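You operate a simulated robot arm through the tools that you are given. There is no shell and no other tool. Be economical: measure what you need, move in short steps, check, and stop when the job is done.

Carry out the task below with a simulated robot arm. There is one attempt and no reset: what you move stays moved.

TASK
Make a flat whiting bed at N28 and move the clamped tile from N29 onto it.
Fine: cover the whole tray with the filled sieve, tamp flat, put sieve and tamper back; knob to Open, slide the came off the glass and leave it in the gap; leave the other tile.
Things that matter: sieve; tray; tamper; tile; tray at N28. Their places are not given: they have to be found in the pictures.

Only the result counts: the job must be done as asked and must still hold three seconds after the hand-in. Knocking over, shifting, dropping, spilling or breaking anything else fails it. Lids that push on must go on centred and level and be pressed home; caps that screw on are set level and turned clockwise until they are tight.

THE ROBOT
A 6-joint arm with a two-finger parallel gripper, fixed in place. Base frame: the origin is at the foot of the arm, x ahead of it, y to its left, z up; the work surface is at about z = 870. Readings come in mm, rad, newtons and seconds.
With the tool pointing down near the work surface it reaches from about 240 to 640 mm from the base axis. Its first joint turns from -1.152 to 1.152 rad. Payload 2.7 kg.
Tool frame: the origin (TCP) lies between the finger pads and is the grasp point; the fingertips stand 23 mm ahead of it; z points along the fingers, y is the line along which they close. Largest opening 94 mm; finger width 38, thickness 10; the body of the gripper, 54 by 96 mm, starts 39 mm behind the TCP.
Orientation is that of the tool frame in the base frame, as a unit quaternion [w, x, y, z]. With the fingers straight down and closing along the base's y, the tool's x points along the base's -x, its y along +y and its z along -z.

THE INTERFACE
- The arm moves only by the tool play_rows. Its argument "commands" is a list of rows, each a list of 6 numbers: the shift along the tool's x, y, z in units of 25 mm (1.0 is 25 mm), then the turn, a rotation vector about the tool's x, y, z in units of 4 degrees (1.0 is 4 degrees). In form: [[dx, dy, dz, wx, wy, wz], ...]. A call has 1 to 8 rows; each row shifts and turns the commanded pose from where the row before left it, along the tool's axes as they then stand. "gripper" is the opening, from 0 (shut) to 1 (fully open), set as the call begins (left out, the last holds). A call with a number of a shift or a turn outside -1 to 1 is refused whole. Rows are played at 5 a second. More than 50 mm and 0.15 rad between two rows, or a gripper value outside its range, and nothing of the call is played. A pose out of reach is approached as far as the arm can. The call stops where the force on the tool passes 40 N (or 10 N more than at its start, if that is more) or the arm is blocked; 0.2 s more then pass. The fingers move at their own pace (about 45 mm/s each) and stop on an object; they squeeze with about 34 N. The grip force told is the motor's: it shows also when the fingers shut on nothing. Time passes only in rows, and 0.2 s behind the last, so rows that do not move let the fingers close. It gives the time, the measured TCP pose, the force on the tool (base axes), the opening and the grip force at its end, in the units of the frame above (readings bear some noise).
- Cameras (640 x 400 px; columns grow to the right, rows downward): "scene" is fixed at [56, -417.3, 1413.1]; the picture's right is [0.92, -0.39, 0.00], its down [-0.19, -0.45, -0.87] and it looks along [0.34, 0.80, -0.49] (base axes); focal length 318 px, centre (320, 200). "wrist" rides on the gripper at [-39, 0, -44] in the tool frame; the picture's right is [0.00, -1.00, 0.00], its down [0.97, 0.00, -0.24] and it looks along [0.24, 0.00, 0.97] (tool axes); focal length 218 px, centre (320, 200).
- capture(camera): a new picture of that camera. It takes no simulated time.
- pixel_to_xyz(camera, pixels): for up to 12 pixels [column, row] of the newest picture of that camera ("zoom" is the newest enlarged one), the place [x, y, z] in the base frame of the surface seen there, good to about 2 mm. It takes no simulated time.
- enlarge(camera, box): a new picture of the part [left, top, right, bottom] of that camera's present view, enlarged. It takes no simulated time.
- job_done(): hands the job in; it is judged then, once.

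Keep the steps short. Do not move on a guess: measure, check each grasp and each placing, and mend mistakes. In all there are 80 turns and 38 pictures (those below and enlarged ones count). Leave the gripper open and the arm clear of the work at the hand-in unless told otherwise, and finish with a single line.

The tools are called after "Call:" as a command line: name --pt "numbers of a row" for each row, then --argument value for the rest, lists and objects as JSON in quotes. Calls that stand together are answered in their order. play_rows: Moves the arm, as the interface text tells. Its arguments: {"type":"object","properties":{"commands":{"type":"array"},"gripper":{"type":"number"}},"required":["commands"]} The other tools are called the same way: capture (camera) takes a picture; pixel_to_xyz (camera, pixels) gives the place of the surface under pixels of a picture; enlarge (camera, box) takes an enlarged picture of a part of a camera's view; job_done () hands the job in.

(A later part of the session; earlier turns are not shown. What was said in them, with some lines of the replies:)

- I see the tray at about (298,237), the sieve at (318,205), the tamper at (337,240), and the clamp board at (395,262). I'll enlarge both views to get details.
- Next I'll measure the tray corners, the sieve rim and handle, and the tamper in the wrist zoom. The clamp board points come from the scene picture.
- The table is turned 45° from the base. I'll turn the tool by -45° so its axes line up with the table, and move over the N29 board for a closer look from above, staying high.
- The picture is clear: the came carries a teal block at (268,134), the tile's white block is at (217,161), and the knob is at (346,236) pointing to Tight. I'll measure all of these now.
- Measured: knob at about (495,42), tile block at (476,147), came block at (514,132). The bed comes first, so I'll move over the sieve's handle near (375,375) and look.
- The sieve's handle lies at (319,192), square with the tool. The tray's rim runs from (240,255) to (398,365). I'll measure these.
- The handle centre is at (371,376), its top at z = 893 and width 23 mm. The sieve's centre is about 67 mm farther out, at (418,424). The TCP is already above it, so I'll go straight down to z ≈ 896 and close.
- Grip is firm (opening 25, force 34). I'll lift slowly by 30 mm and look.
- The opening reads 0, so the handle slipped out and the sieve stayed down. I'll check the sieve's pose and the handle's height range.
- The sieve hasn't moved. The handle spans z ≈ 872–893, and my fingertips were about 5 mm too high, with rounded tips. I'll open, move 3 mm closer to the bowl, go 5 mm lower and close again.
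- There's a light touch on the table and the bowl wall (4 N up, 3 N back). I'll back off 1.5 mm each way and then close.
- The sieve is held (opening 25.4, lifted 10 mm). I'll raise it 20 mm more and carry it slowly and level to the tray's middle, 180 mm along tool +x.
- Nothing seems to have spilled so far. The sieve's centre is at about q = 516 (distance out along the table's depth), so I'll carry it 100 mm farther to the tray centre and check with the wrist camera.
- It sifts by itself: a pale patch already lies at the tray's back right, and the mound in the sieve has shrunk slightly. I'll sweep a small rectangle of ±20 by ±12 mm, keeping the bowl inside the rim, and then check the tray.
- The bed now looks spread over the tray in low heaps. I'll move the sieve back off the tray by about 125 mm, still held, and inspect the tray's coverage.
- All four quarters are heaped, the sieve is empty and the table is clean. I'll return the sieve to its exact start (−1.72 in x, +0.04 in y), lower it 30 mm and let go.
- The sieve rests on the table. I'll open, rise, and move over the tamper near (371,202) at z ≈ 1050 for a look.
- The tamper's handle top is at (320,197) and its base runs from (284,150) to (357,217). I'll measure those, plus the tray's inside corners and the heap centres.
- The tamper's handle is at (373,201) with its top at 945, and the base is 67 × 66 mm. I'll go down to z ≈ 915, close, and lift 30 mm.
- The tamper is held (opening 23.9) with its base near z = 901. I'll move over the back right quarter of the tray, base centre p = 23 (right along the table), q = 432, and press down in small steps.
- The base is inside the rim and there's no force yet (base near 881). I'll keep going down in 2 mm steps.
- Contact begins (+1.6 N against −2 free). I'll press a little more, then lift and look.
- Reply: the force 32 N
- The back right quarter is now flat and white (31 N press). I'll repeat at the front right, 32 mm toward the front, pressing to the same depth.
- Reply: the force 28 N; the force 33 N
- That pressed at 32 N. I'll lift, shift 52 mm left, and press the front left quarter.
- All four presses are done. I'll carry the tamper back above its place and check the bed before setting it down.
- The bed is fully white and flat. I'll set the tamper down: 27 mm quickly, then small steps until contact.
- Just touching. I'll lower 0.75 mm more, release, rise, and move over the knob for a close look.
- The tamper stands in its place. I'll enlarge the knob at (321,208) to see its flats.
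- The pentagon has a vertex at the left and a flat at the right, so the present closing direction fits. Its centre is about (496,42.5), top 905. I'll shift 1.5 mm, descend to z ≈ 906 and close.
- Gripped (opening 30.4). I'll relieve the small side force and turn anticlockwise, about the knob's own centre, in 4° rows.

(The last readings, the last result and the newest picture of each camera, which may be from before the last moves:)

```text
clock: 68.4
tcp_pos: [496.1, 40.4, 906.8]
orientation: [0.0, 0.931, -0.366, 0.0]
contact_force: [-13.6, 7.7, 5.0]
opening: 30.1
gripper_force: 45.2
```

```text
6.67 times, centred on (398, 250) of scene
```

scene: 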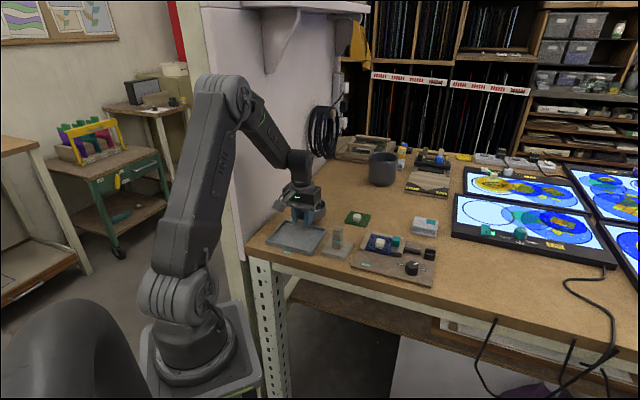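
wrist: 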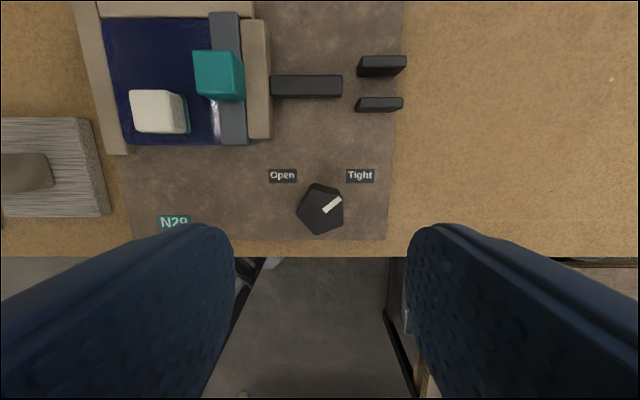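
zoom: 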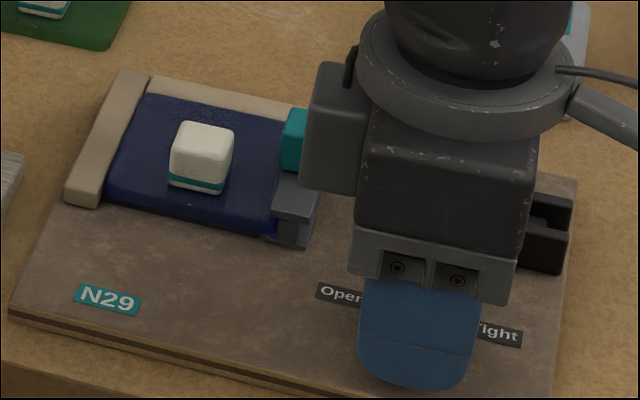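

Turned 92° so far and the jaw has moved away. I'll turn about 18° more to reach the Open mark.

Call:
play_rows --pt "0.004 0 0 0 0 -1" --pt "0.004 0 0 0 0 -1" --pt "0.004 0 0 0 0 -1" --pt "0.004 0 0 0 0 -1" --pt "0.004 0 0 0 0 -0.5" --pt "0 0 0 0 0 0"

Call:
play_rows --pt "0 0 0 0 0 0" --pt "0 0 0 0 0 0" --pt "0 0 -0.4 0 0 0" --pt "0 0 -0.9 0 0 0" --pt "0 0 -0.9 0 0 0" --pt "0 0 -0.9 0 0 0" --pt "0 0 0 0 0 0" --gripper 0.6

Call:
capture --camera "wrist"

```text
clock: 69.8
tcp_pos: [495.4, 40.3, 906.8]
orientation: [-0.001, 0.976, -0.216, 0.001]
contact_force: [7.0, 15.7, -6.8]
opening: 30.3
gripper_force: 44.6
```

```text
clock: 71.4
tcp_pos: [495.0, 40.4, 983.6]
orientation: [0.0, 0.976, -0.217, 0.0]
contact_force: [0.6, 0.9, 0.8]
opening: 56.3
gripper_force: 0.2
```

```text
10 pictures are left
```

wrist: 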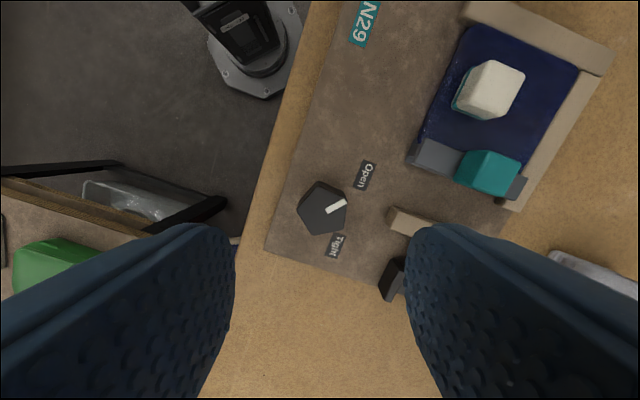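

The jaw has opened. I'll measure the pointer against the Open label, plus the gap, the came and the tile.

Call:
pixel_to_xyz --camera "wrist" --pixels '[[328, 212], [345, 203], [365, 176], [337, 246], [488, 172], [492, 90], [430, 155], [515, 185], [400, 222], [448, 120], [412, 162], [455, 178]]'

Call:
enlarge --camera "wrist" --box '[280, 150, 408, 250]'

```text
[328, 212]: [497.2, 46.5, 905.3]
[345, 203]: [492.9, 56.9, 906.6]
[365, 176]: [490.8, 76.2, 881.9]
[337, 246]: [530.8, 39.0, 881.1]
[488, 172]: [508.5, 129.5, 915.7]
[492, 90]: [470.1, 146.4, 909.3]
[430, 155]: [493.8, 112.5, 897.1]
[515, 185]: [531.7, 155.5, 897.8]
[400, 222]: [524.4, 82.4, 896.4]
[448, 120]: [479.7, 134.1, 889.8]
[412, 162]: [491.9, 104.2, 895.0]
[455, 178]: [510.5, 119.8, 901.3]
```

```text
4.00 times, centred on (344, 200) of wrist
```

zoom: 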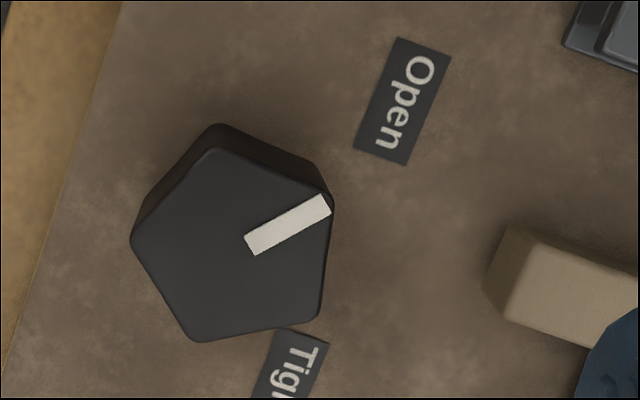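

The pointer is at Open (about 144–147°, label at 144°), and a gap has opened between the tile and the jaw. Next I'll turn +20° to line up with the table again (closing front-to-back), move over the came block near (513,133), and look.

Call:
play_rows --pt "0 0 0 0 0 1" --pt "0 0 0 0 0 1" --pt "0 0 0 0 0 1" --pt "0 0 0 0 0 1" --pt "0 0 0 0 0 1" --pt "-0.7 -0.9 0 0 0 0" --pt "-0.7 -0.9 0 0 0 0" --pt "-0.7 -0.9 0 0 0 0"

Call:
play_rows --pt "0 -0.44 0 0 0 0" --pt "0 0 0 0 0 0"

Call:
capture --camera "wrist"

```text
clock: 73.2
tcp_pos: [507.8, 125.4, 986.0]
orientation: [-0.001, 0.924, -0.382, 0.001]
contact_force: [0.3, -0.4, -0.1]
opening: 56.2
gripper_force: 0.0
```

```text
clock: 73.8
tcp_pos: [514.5, 133.0, 985.9]
orientation: [0.0, 0.924, -0.382, 0.0]
contact_force: [0.8, 0.2, -0.6]
opening: 56.5
gripper_force: 0.0
```

```text
8 pictures are left
```

wrist: 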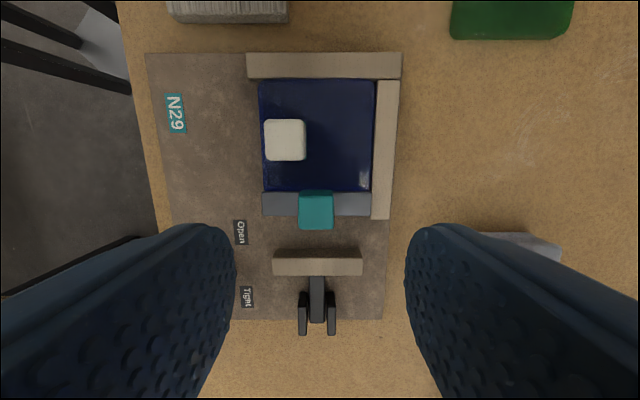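

Everything is square now. The gap lies between the came at (316,205) and the jaw at (317,265). I'll measure the tile, came and jaw edges.

Call:
pixel_to_xyz --camera "wrist" --pixels '[[301, 196], [333, 196], [302, 226], [333, 226], [316, 210], [285, 194], [285, 213], [285, 262], [345, 262], [265, 204], [369, 204], [290, 232]]'

Call:
pixel_to_xyz --camera "wrist" --pixels '[[266, 122], [304, 122], [266, 158], [304, 158], [285, 140], [262, 85], [372, 85], [264, 188], [370, 188], [320, 74], [378, 140], [320, 130]]'

```text
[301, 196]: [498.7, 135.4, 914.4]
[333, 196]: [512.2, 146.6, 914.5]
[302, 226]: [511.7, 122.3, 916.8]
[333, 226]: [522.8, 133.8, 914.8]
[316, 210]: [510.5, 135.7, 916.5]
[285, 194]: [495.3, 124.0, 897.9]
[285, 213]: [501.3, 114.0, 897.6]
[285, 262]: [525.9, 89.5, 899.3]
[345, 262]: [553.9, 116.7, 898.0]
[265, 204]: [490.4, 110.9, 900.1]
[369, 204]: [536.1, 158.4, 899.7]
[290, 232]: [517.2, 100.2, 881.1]
```

```text
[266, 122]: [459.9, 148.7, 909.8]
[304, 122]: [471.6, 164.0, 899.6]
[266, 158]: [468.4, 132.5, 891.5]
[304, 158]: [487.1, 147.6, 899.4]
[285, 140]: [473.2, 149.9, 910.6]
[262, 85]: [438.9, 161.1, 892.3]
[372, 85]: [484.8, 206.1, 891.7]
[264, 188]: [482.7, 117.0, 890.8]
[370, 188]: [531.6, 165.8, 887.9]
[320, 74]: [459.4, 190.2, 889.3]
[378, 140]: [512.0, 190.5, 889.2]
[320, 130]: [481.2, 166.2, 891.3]
```

The came block is at p = 266, q = 457, spanning z ≈ 898–916. Glass shows up to p ≈ 259, and the jaw starts at p ≈ 305. A 20 mm slide puts the came in the gap. I'll descend to z ≈ 925 and close on the block front-to-back.

Call:
play_rows --pt "-0.2 0.04 0.6 0 0 0" --pt "0 0 0.9 0 0 0" --pt "0 0 0.6 0 0 0" --pt "0 0 0.34 0 0 0" --pt "0 0 0 0 0 0"

Call:
play_rows --pt "0 0 0 0 0 0" --pt "0 0 0 0 0 0" --pt "0 0 0 0 0 0" --pt "0 0 0 0 0 0" --pt "0 0 0 0 0 0" --gripper 0

```text
clock: 75.0
tcp_pos: [509.7, 138.3, 923.1]
orientation: [0.0, 0.924, -0.382, 0.001]
contact_force: [0.0, 0.4, -0.5]
opening: 56.2
gripper_force: 0.1
```

```text
clock: 76.2
tcp_pos: [509.6, 136.7, 924.4]
orientation: [0.0, 0.924, -0.383, 0.0]
contact_force: [-2.8, -1.8, 0.8]
opening: 19.2
gripper_force: 34.1
```

The block is gripped (opening 19.2). I'll slide it 20 mm toward the jaw (tool +x) in small level steps.

Call:
play_rows --pt "0.1 0 0 0 0 0" --pt "0.1 0 0 0 0 0" --pt "0.15 0 0 0 0 0" --pt "0.15 0 0 0 0 0" --pt "0.15 0 0 0 0 0" --pt "0.15 0 0 0 0 0" --pt "0 0 0 0 0 0"

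Call:
capture --camera "wrist"

```text
clock: 77.8
tcp_pos: [524.4, 121.6, 923.5]
orientation: [0.0, 0.924, -0.383, 0.0]
contact_force: [0.1, 0.6, 0.6]
opening: 19.2
gripper_force: 33.9
```

```text
7 pictures are left
```

wrist: 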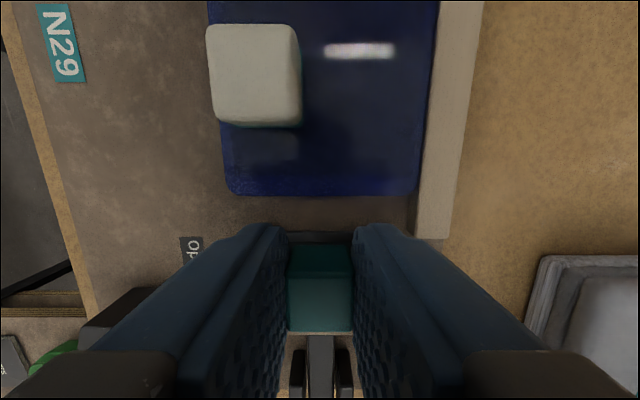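

The came is clear of the glass: the tile's full edge shows at row 195 with a gap behind it. I'll measure the tile edge, its block, and the came's near edge.

Call:
pixel_to_xyz --camera "wrist" --pixels '[[232, 188], [325, 192], [414, 188], [212, 30], [294, 30], [218, 118], [296, 118], [255, 75], [320, 236], [318, 262], [430, 60], [320, 215]]'

Call:
play_rows --pt "0 0 0 0 0 0" --pt "0 0 0 0 0 0" --pt "0 0 -0.3 0 0 0" --pt "0 0 -0.6 0 0 0" --pt "0 0 -0.6 0 0 0" --pt "0 0 0 0 0 0" --gripper 0.5

```text
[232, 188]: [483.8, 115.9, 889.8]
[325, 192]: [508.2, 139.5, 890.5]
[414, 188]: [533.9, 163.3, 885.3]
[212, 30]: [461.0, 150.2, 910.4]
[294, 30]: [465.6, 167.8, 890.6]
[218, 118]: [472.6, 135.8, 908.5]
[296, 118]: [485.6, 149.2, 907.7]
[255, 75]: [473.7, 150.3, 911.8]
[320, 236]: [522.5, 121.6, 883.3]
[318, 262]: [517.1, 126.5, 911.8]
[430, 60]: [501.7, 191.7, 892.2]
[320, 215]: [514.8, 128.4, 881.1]
```

```text
clock: 79.2
tcp_pos: [522.3, 120.6, 960.8]
orientation: [0.0, 0.924, -0.383, 0.0]
contact_force: [1.0, 0.5, 0.4]
opening: 46.7
gripper_force: 0.0
```

Tile: 65 mm square, centre p = 229, q = 456.5. Its block is at p = 229, q = 440, top 911. The came sits free in the gap. I'll move over the tile block, descend to z ≈ 915, and close.

Call:
play_rows --pt "-0.74 0.21 0 0 0 0" --pt "-0.74 0.21 0 0 0 0" --pt "-0.74 0.22 0 0 0 0" --pt "0 0 0 0 0 0" --pt "0 0 0.7 0 0 0" --pt "0 0 0.7 0 0 0" --pt "0 0 0.4 0 0 0" --pt "0 0 0 0 0 0"

Call:
play_rows --pt "0 0 0 0 0 0" --pt "0 0 0 0 0 0" --pt "0 0 0 0 0 0" --pt "0 0 0 0 0 0" --gripper 0

```text
clock: 81.0
tcp_pos: [472.6, 150.1, 915.4]
orientation: [0.0, 0.924, -0.383, -0.001]
contact_force: [0.6, 0.1, -0.5]
opening: 47.0
gripper_force: 0.0
```

```text
clock: 82.0
tcp_pos: [471.9, 150.0, 915.2]
orientation: [0.001, 0.924, -0.383, 0.0]
contact_force: [-6.5, -5.6, 1.4]
opening: 21.2
gripper_force: 34.0
```

Gripped (opening 21.2) with a slight side push of 8 N along −v. I'll relieve it by 1 mm, lift 20 mm gently, and look.

Call:
play_rows --pt "0 0.05 0 0 0 0" --pt "0 0 0 0 0 0" --pt "0 0 -0.1 0 0 0" --pt "0 0 -0.2 0 0 0" --pt "0 0 -0.3 0 0 0" --pt "0 0 -0.4 0 0 0" --pt "0 0 -0.3 0 0 0" --pt "0 0 0 0 0 0"

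Call:
capture --camera "wrist"

```text
clock: 83.8
tcp_pos: [472.7, 149.1, 950.3]
orientation: [0.0, 0.924, -0.383, -0.001]
contact_force: [0.5, -1.0, -1.2]
opening: 21.6
gripper_force: 34.2
```

```text
6 pictures are left
```

wrist: 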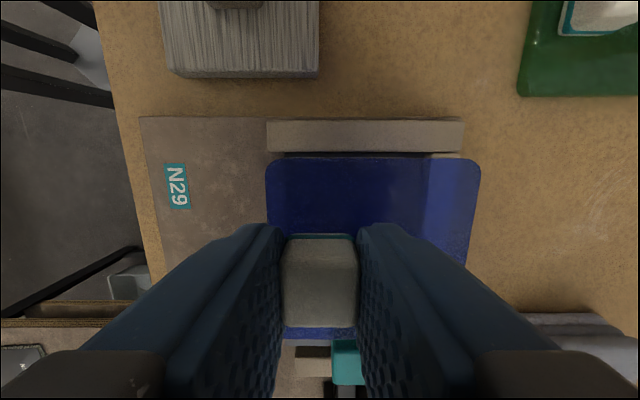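

The tile is lifted cleanly. I'll check that it's level, then raise it above the tamper's height.

Call:
pixel_to_xyz --camera "wrist" --pixels '[[275, 170], [470, 170], [300, 215], [460, 240], [372, 165], [320, 270], [335, 365], [325, 350]]'

Call:
play_rows --pt "0 0 -0.5 0 0 0" --pt "0 0 -0.8 0 0 0" --pt "0 0 -0.6 0 0 0" --pt "-0.5 0.1 0 0 0 0" --pt "-0.8 0.15 0 0 0 0" --pt "-0.8 0.15 0 0 0 0" --pt "-0.8 0.15 0 0 0 0" --pt "-0.8 0.15 0 0 0 0"

Call:
play_rows --pt "-0.8 0.15 0 0 0 0" --pt "-0.8 0.15 0 0 0 0" --pt "-0.8 0.15 0 0 0 0" --pt "-0.8 0.15 0 0 0 0" --pt "-0.8 0.15 0 0 0 0" --pt "-0.8 0.15 0 0 0 0" --pt "-0.77 0.03 0 0 0 0" --pt "0 0 0 0 0 0"

Call:
capture --camera "wrist"

```text
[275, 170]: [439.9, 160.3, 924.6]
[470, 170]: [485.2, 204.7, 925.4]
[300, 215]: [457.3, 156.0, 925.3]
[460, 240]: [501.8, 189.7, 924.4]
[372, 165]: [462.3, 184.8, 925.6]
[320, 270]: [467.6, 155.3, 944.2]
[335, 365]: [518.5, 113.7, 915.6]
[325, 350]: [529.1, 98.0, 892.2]
```

```text
clock: 85.6
tcp_pos: [394.8, 199.9, 996.5]
orientation: [0.0, 0.924, -0.383, 0.0]
contact_force: [0.5, -0.3, -0.2]
opening: 21.4
gripper_force: 33.4
```

```text
clock: 87.4
tcp_pos: [279.3, 285.2, 994.9]
orientation: [0.0, 0.924, -0.383, -0.001]
contact_force: [0.1, 0.5, 0.1]
opening: 21.3
gripper_force: 33.9
```

```text
5 pictures are left
```

wrist: 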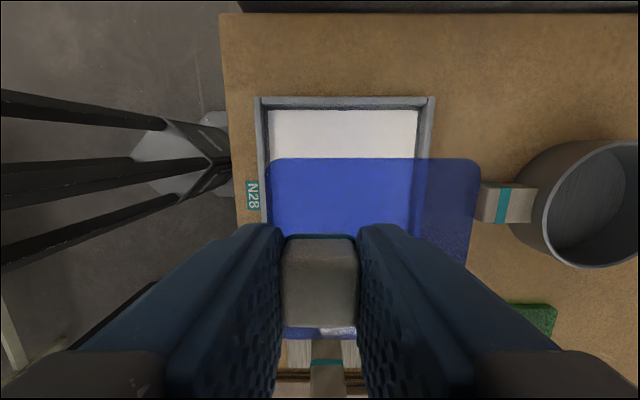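

The tile is level, with its surface at 925 ± 0.6. The TCP is at p = −4, q = 399, which puts the tile's centre on the tray's centre. I'll measure the bed height and then descend most of the way.

Call:
pixel_to_xyz --camera "wrist" --pixels '[[300, 135], [390, 135], [270, 105], [420, 105], [345, 120], [260, 180], [423, 150], [345, 150]]'

Call:
play_rows --pt "0 0 0.5 0 0 0" --pt "0 0 0.8 0 0 0" --pt "0 0 0.8 0 0 0" --pt "0 0 0.5 0 0 0" --pt "0 0 0.3 0 0 0" --pt "0 0 0 0 0 0"

```text
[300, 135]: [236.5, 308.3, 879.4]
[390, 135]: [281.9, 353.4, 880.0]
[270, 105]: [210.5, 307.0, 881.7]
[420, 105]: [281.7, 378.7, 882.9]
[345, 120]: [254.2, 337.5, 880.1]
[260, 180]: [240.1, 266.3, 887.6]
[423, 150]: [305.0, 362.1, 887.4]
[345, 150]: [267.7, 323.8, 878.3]
```

```text
clock: 88.8
tcp_pos: [277.9, 283.8, 923.8]
orientation: [-0.001, 0.924, -0.383, 0.0]
contact_force: [-0.5, 0.0, -1.9]
opening: 21.2
gripper_force: 34.1
```

The bed is at z ≈ 879.5, so contact is expected at TCP ≈ 914.5. I'll lower in small steps.

Call:
play_rows --pt "0 0 0.1 0 0 0" --pt "0 0 0.1 0 0 0" --pt "0 0 0.05 0 0 0" --pt "0 0 0 0 0 0"

Call:
play_rows --pt "0 0 0.04 0 0 0" --pt "0 0 0 0 0 0"

Call:
play_rows --pt "0 0 0.04 0 0 0" --pt "0 0 0 0 0 0"

```text
clock: 89.8
tcp_pos: [279.1, 284.3, 916.8]
orientation: [0.0, 0.924, -0.382, 0.0]
contact_force: [0.6, -0.3, 0.0]
opening: 21.1
gripper_force: 33.8
```

```text
clock: 90.4
tcp_pos: [278.4, 285.3, 916.1]
orientation: [-0.001, 0.924, -0.382, 0.0]
contact_force: [-0.2, -0.2, 0.1]
opening: 21.3
gripper_force: 33.9
```

```text
clock: 91.0
tcp_pos: [278.5, 284.4, 915.6]
orientation: [0.0, 0.924, -0.382, 0.0]
contact_force: [0.3, -0.5, -0.3]
opening: 21.3
gripper_force: 34.4
```

Call:
play_rows --pt "0 0 0.04 0 0 0" --pt "0 0 0 0 0 0"

Call:
play_rows --pt "0 0 0.04 0 0 0" --pt "0 0 0 0 0 0"

```text
clock: 91.6
tcp_pos: [278.6, 284.1, 914.6]
orientation: [0.0, 0.924, -0.382, 0.0]
contact_force: [-0.5, 1.1, -0.2]
opening: 21.0
gripper_force: 34.4
```

```text
clock: 92.2
tcp_pos: [278.3, 284.9, 913.0]
orientation: [0.0, 0.924, -0.382, 0.0]
contact_force: [0.5, 0.1, -1.0]
opening: 21.4
gripper_force: 33.9
```

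No clear contact yet; the tamper only met resistance near 876. I'll continue in 1 mm steps.

Call:
play_rows --pt "0 0 0.04 0 0 0" --pt "0 0 0 0 0 0"

Call:
play_rows --pt "0 0 0.03 0 0 0" --pt "0 0 0 0 0 0"

```text
clock: 92.8
tcp_pos: [278.4, 282.5, 910.9]
orientation: [0.0, 0.924, -0.383, 0.0]
contact_force: [-0.3, 1.1, 0.1]
opening: 21.0
gripper_force: 33.7
```

```text
clock: 93.4
tcp_pos: [277.1, 282.5, 911.2]
orientation: [0.001, 0.924, -0.382, 0.0]
contact_force: [1.0, 0.3, -0.9]
opening: 21.4
gripper_force: 33.8
```

Call:
play_rows --pt "0 0 0.03 0 0 0" --pt "0 0 0 0 0 0"

Call:
play_rows --pt "0 0 0.03 0 0 0" --pt "0 0 0 0 0 0"

Call:
play_rows --pt "0 0 0.02 0 0 0" --pt "0 0 0 0 0 0"

Call:
enlarge --camera "scene" --box '[254, 190, 350, 270]'

```text
clock: 94.0
tcp_pos: [277.3, 282.9, 910.4]
orientation: [0.0, 0.924, -0.382, 0.0]
contact_force: [0.2, 0.0, -0.8]
opening: 21.3
gripper_force: 34.0
```

```text
clock: 94.6
tcp_pos: [277.6, 283.9, 909.5]
orientation: [0.0, 0.924, -0.383, 0.0]
contact_force: [-0.5, 0.0, -0.8]
opening: 21.4
gripper_force: 33.9
```

```text
clock: 95.2
tcp_pos: [279.5, 282.4, 909.4]
orientation: [0.0, 0.924, -0.383, 0.0]
contact_force: [-0.4, -0.6, 0.1]
opening: 21.2
gripper_force: 34.5
```

```text
5.00 times, centred on (302, 230) of scene
```

zoom: 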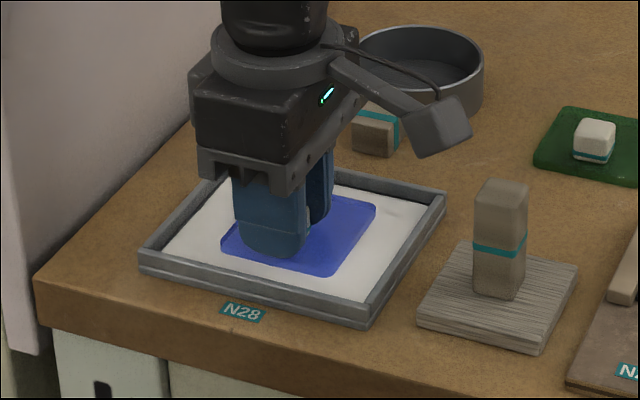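

The tile looks nearly flush with the bed. I'll measure its top height compared with the bed.

Call:
pixel_to_xyz --camera "zoom" --pixels '[[330, 250], [350, 215], [325, 270], [230, 250], [370, 240], [400, 220], [350, 285], [190, 250]]'

Call:
play_rows --pt "0 0 0.03 0 0 0" --pt "0 0 0 0 0 0"

```text
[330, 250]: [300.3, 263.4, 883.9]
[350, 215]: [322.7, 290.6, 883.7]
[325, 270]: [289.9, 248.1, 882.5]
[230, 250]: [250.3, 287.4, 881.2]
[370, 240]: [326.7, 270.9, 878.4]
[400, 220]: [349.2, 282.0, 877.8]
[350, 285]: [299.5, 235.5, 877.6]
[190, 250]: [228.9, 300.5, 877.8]
```

```text
clock: 95.8
tcp_pos: [279.0, 283.0, 908.3]
orientation: [0.0, 0.924, -0.382, 0.0]
contact_force: [0.9, -0.6, 0.4]
opening: 21.4
gripper_force: 33.9
```

The tile top is about 883.5 and the bed 878. I'll take a few more small steps until a clear contact force appears.

Call:
play_rows --pt "0 0 0.03 0 0 0" --pt "0 0 0 0 0 0"

Call:
play_rows --pt "0 0 0.03 0 0 0" --pt "0 0 0 0 0 0"

```text
clock: 96.4
tcp_pos: [279.8, 282.7, 908.5]
orientation: [0.0, 0.924, -0.383, 0.0]
contact_force: [-0.1, -0.1, -0.4]
opening: 21.4
gripper_force: 33.8
```

```text
clock: 97.0
tcp_pos: [279.3, 283.1, 908.5]
orientation: [-0.001, 0.924, -0.383, 0.0]
contact_force: [-1.1, -2.9, 10.9]
opening: 21.2
gripper_force: 34.2
```

Clear contact at 11 N: the tile is seated. I'll release, rise straight up and move clear.

Call:
play_rows --pt "0 0 -0.03 0 0 0" --pt "0 0 0 0 0 0"

Call:
play_rows --pt "0 0 0 0 0 0" --pt "0 0 0 0 0 0" --pt "0 0 -0.3 0 0 0" --pt "0 0 -0.9 0 0 0" --pt "0 0 -0.9 0 0 0" --pt "0 0 -0.9 0 0 0" --pt "0 0 -0.9 0 0 0" --pt "0 0 -0.9 0 0 0" --gripper 0.5

Call:
play_rows --pt "-0.8 -0.8 -0.8 0 0 0" --pt "-0.8 -0.8 -0.8 0 0 0" --pt "-0.5 -0.8 -0.8 0 0 0" --pt "0 -0.8 0 0 0 0" --pt "0 0 0 0 0 0" --gripper 1

Call:
capture --camera "wrist"

Call:
enlarge --camera "scene" --box '[255, 180, 447, 300]'

```text
clock: 97.6
tcp_pos: [279.5, 283.6, 907.0]
orientation: [0.0, 0.924, -0.383, 0.0]
contact_force: [-3.9, -4.5, 16.1]
opening: 21.3
gripper_force: 34.9
```

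```text
clock: 99.4
tcp_pos: [279.9, 282.7, 1028.9]
orientation: [0.0, 0.924, -0.383, 0.0]
contact_force: [-0.2, 0.0, -0.2]
opening: 47.1
gripper_force: 0.0
```

```text
clock: 100.6
tcp_pos: [299.6, 377.6, 1088.0]
orientation: [0.0, 0.924, -0.382, 0.0]
contact_force: [0.2, -0.2, -0.4]
opening: 93.7
gripper_force: 0.0
```

```text
3 pictures are left
```

wrist: 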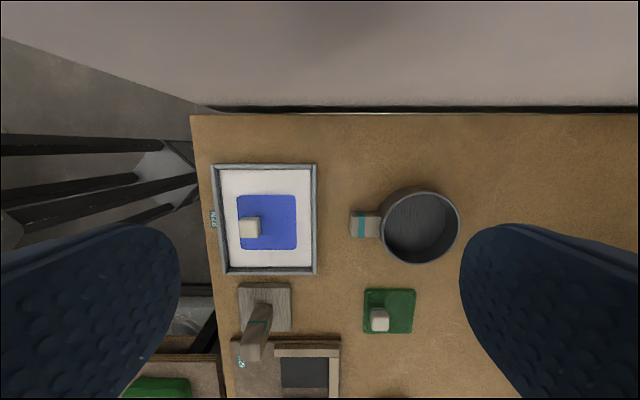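

```text
3.33 times, centred on (351, 240) of scene
```

zoom: 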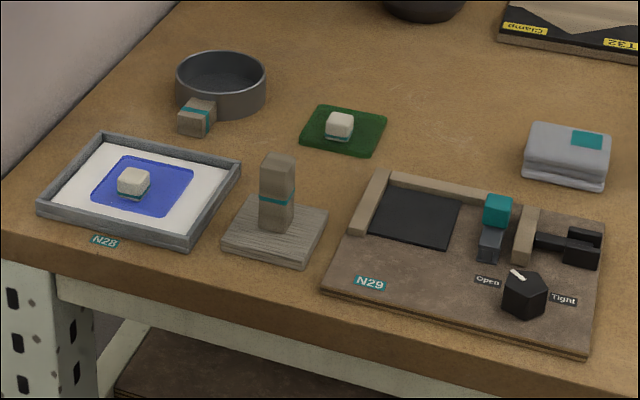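

The tile lies flat and centred on the white bed. The knob is at Open, the came stands in the gap, and the sieve and tamper are back in their places. The green tile is untouched and the arm is clear with the gripper open, so I'm handing in.

Call:
job_done

```text
The job is handed in.
```

Handed in: the tile from N29 lies flat on the tamped whiting bed at N28, the sieve and tamper are back, the knob is at Open with the came in the gap, and the other tile is untouched.
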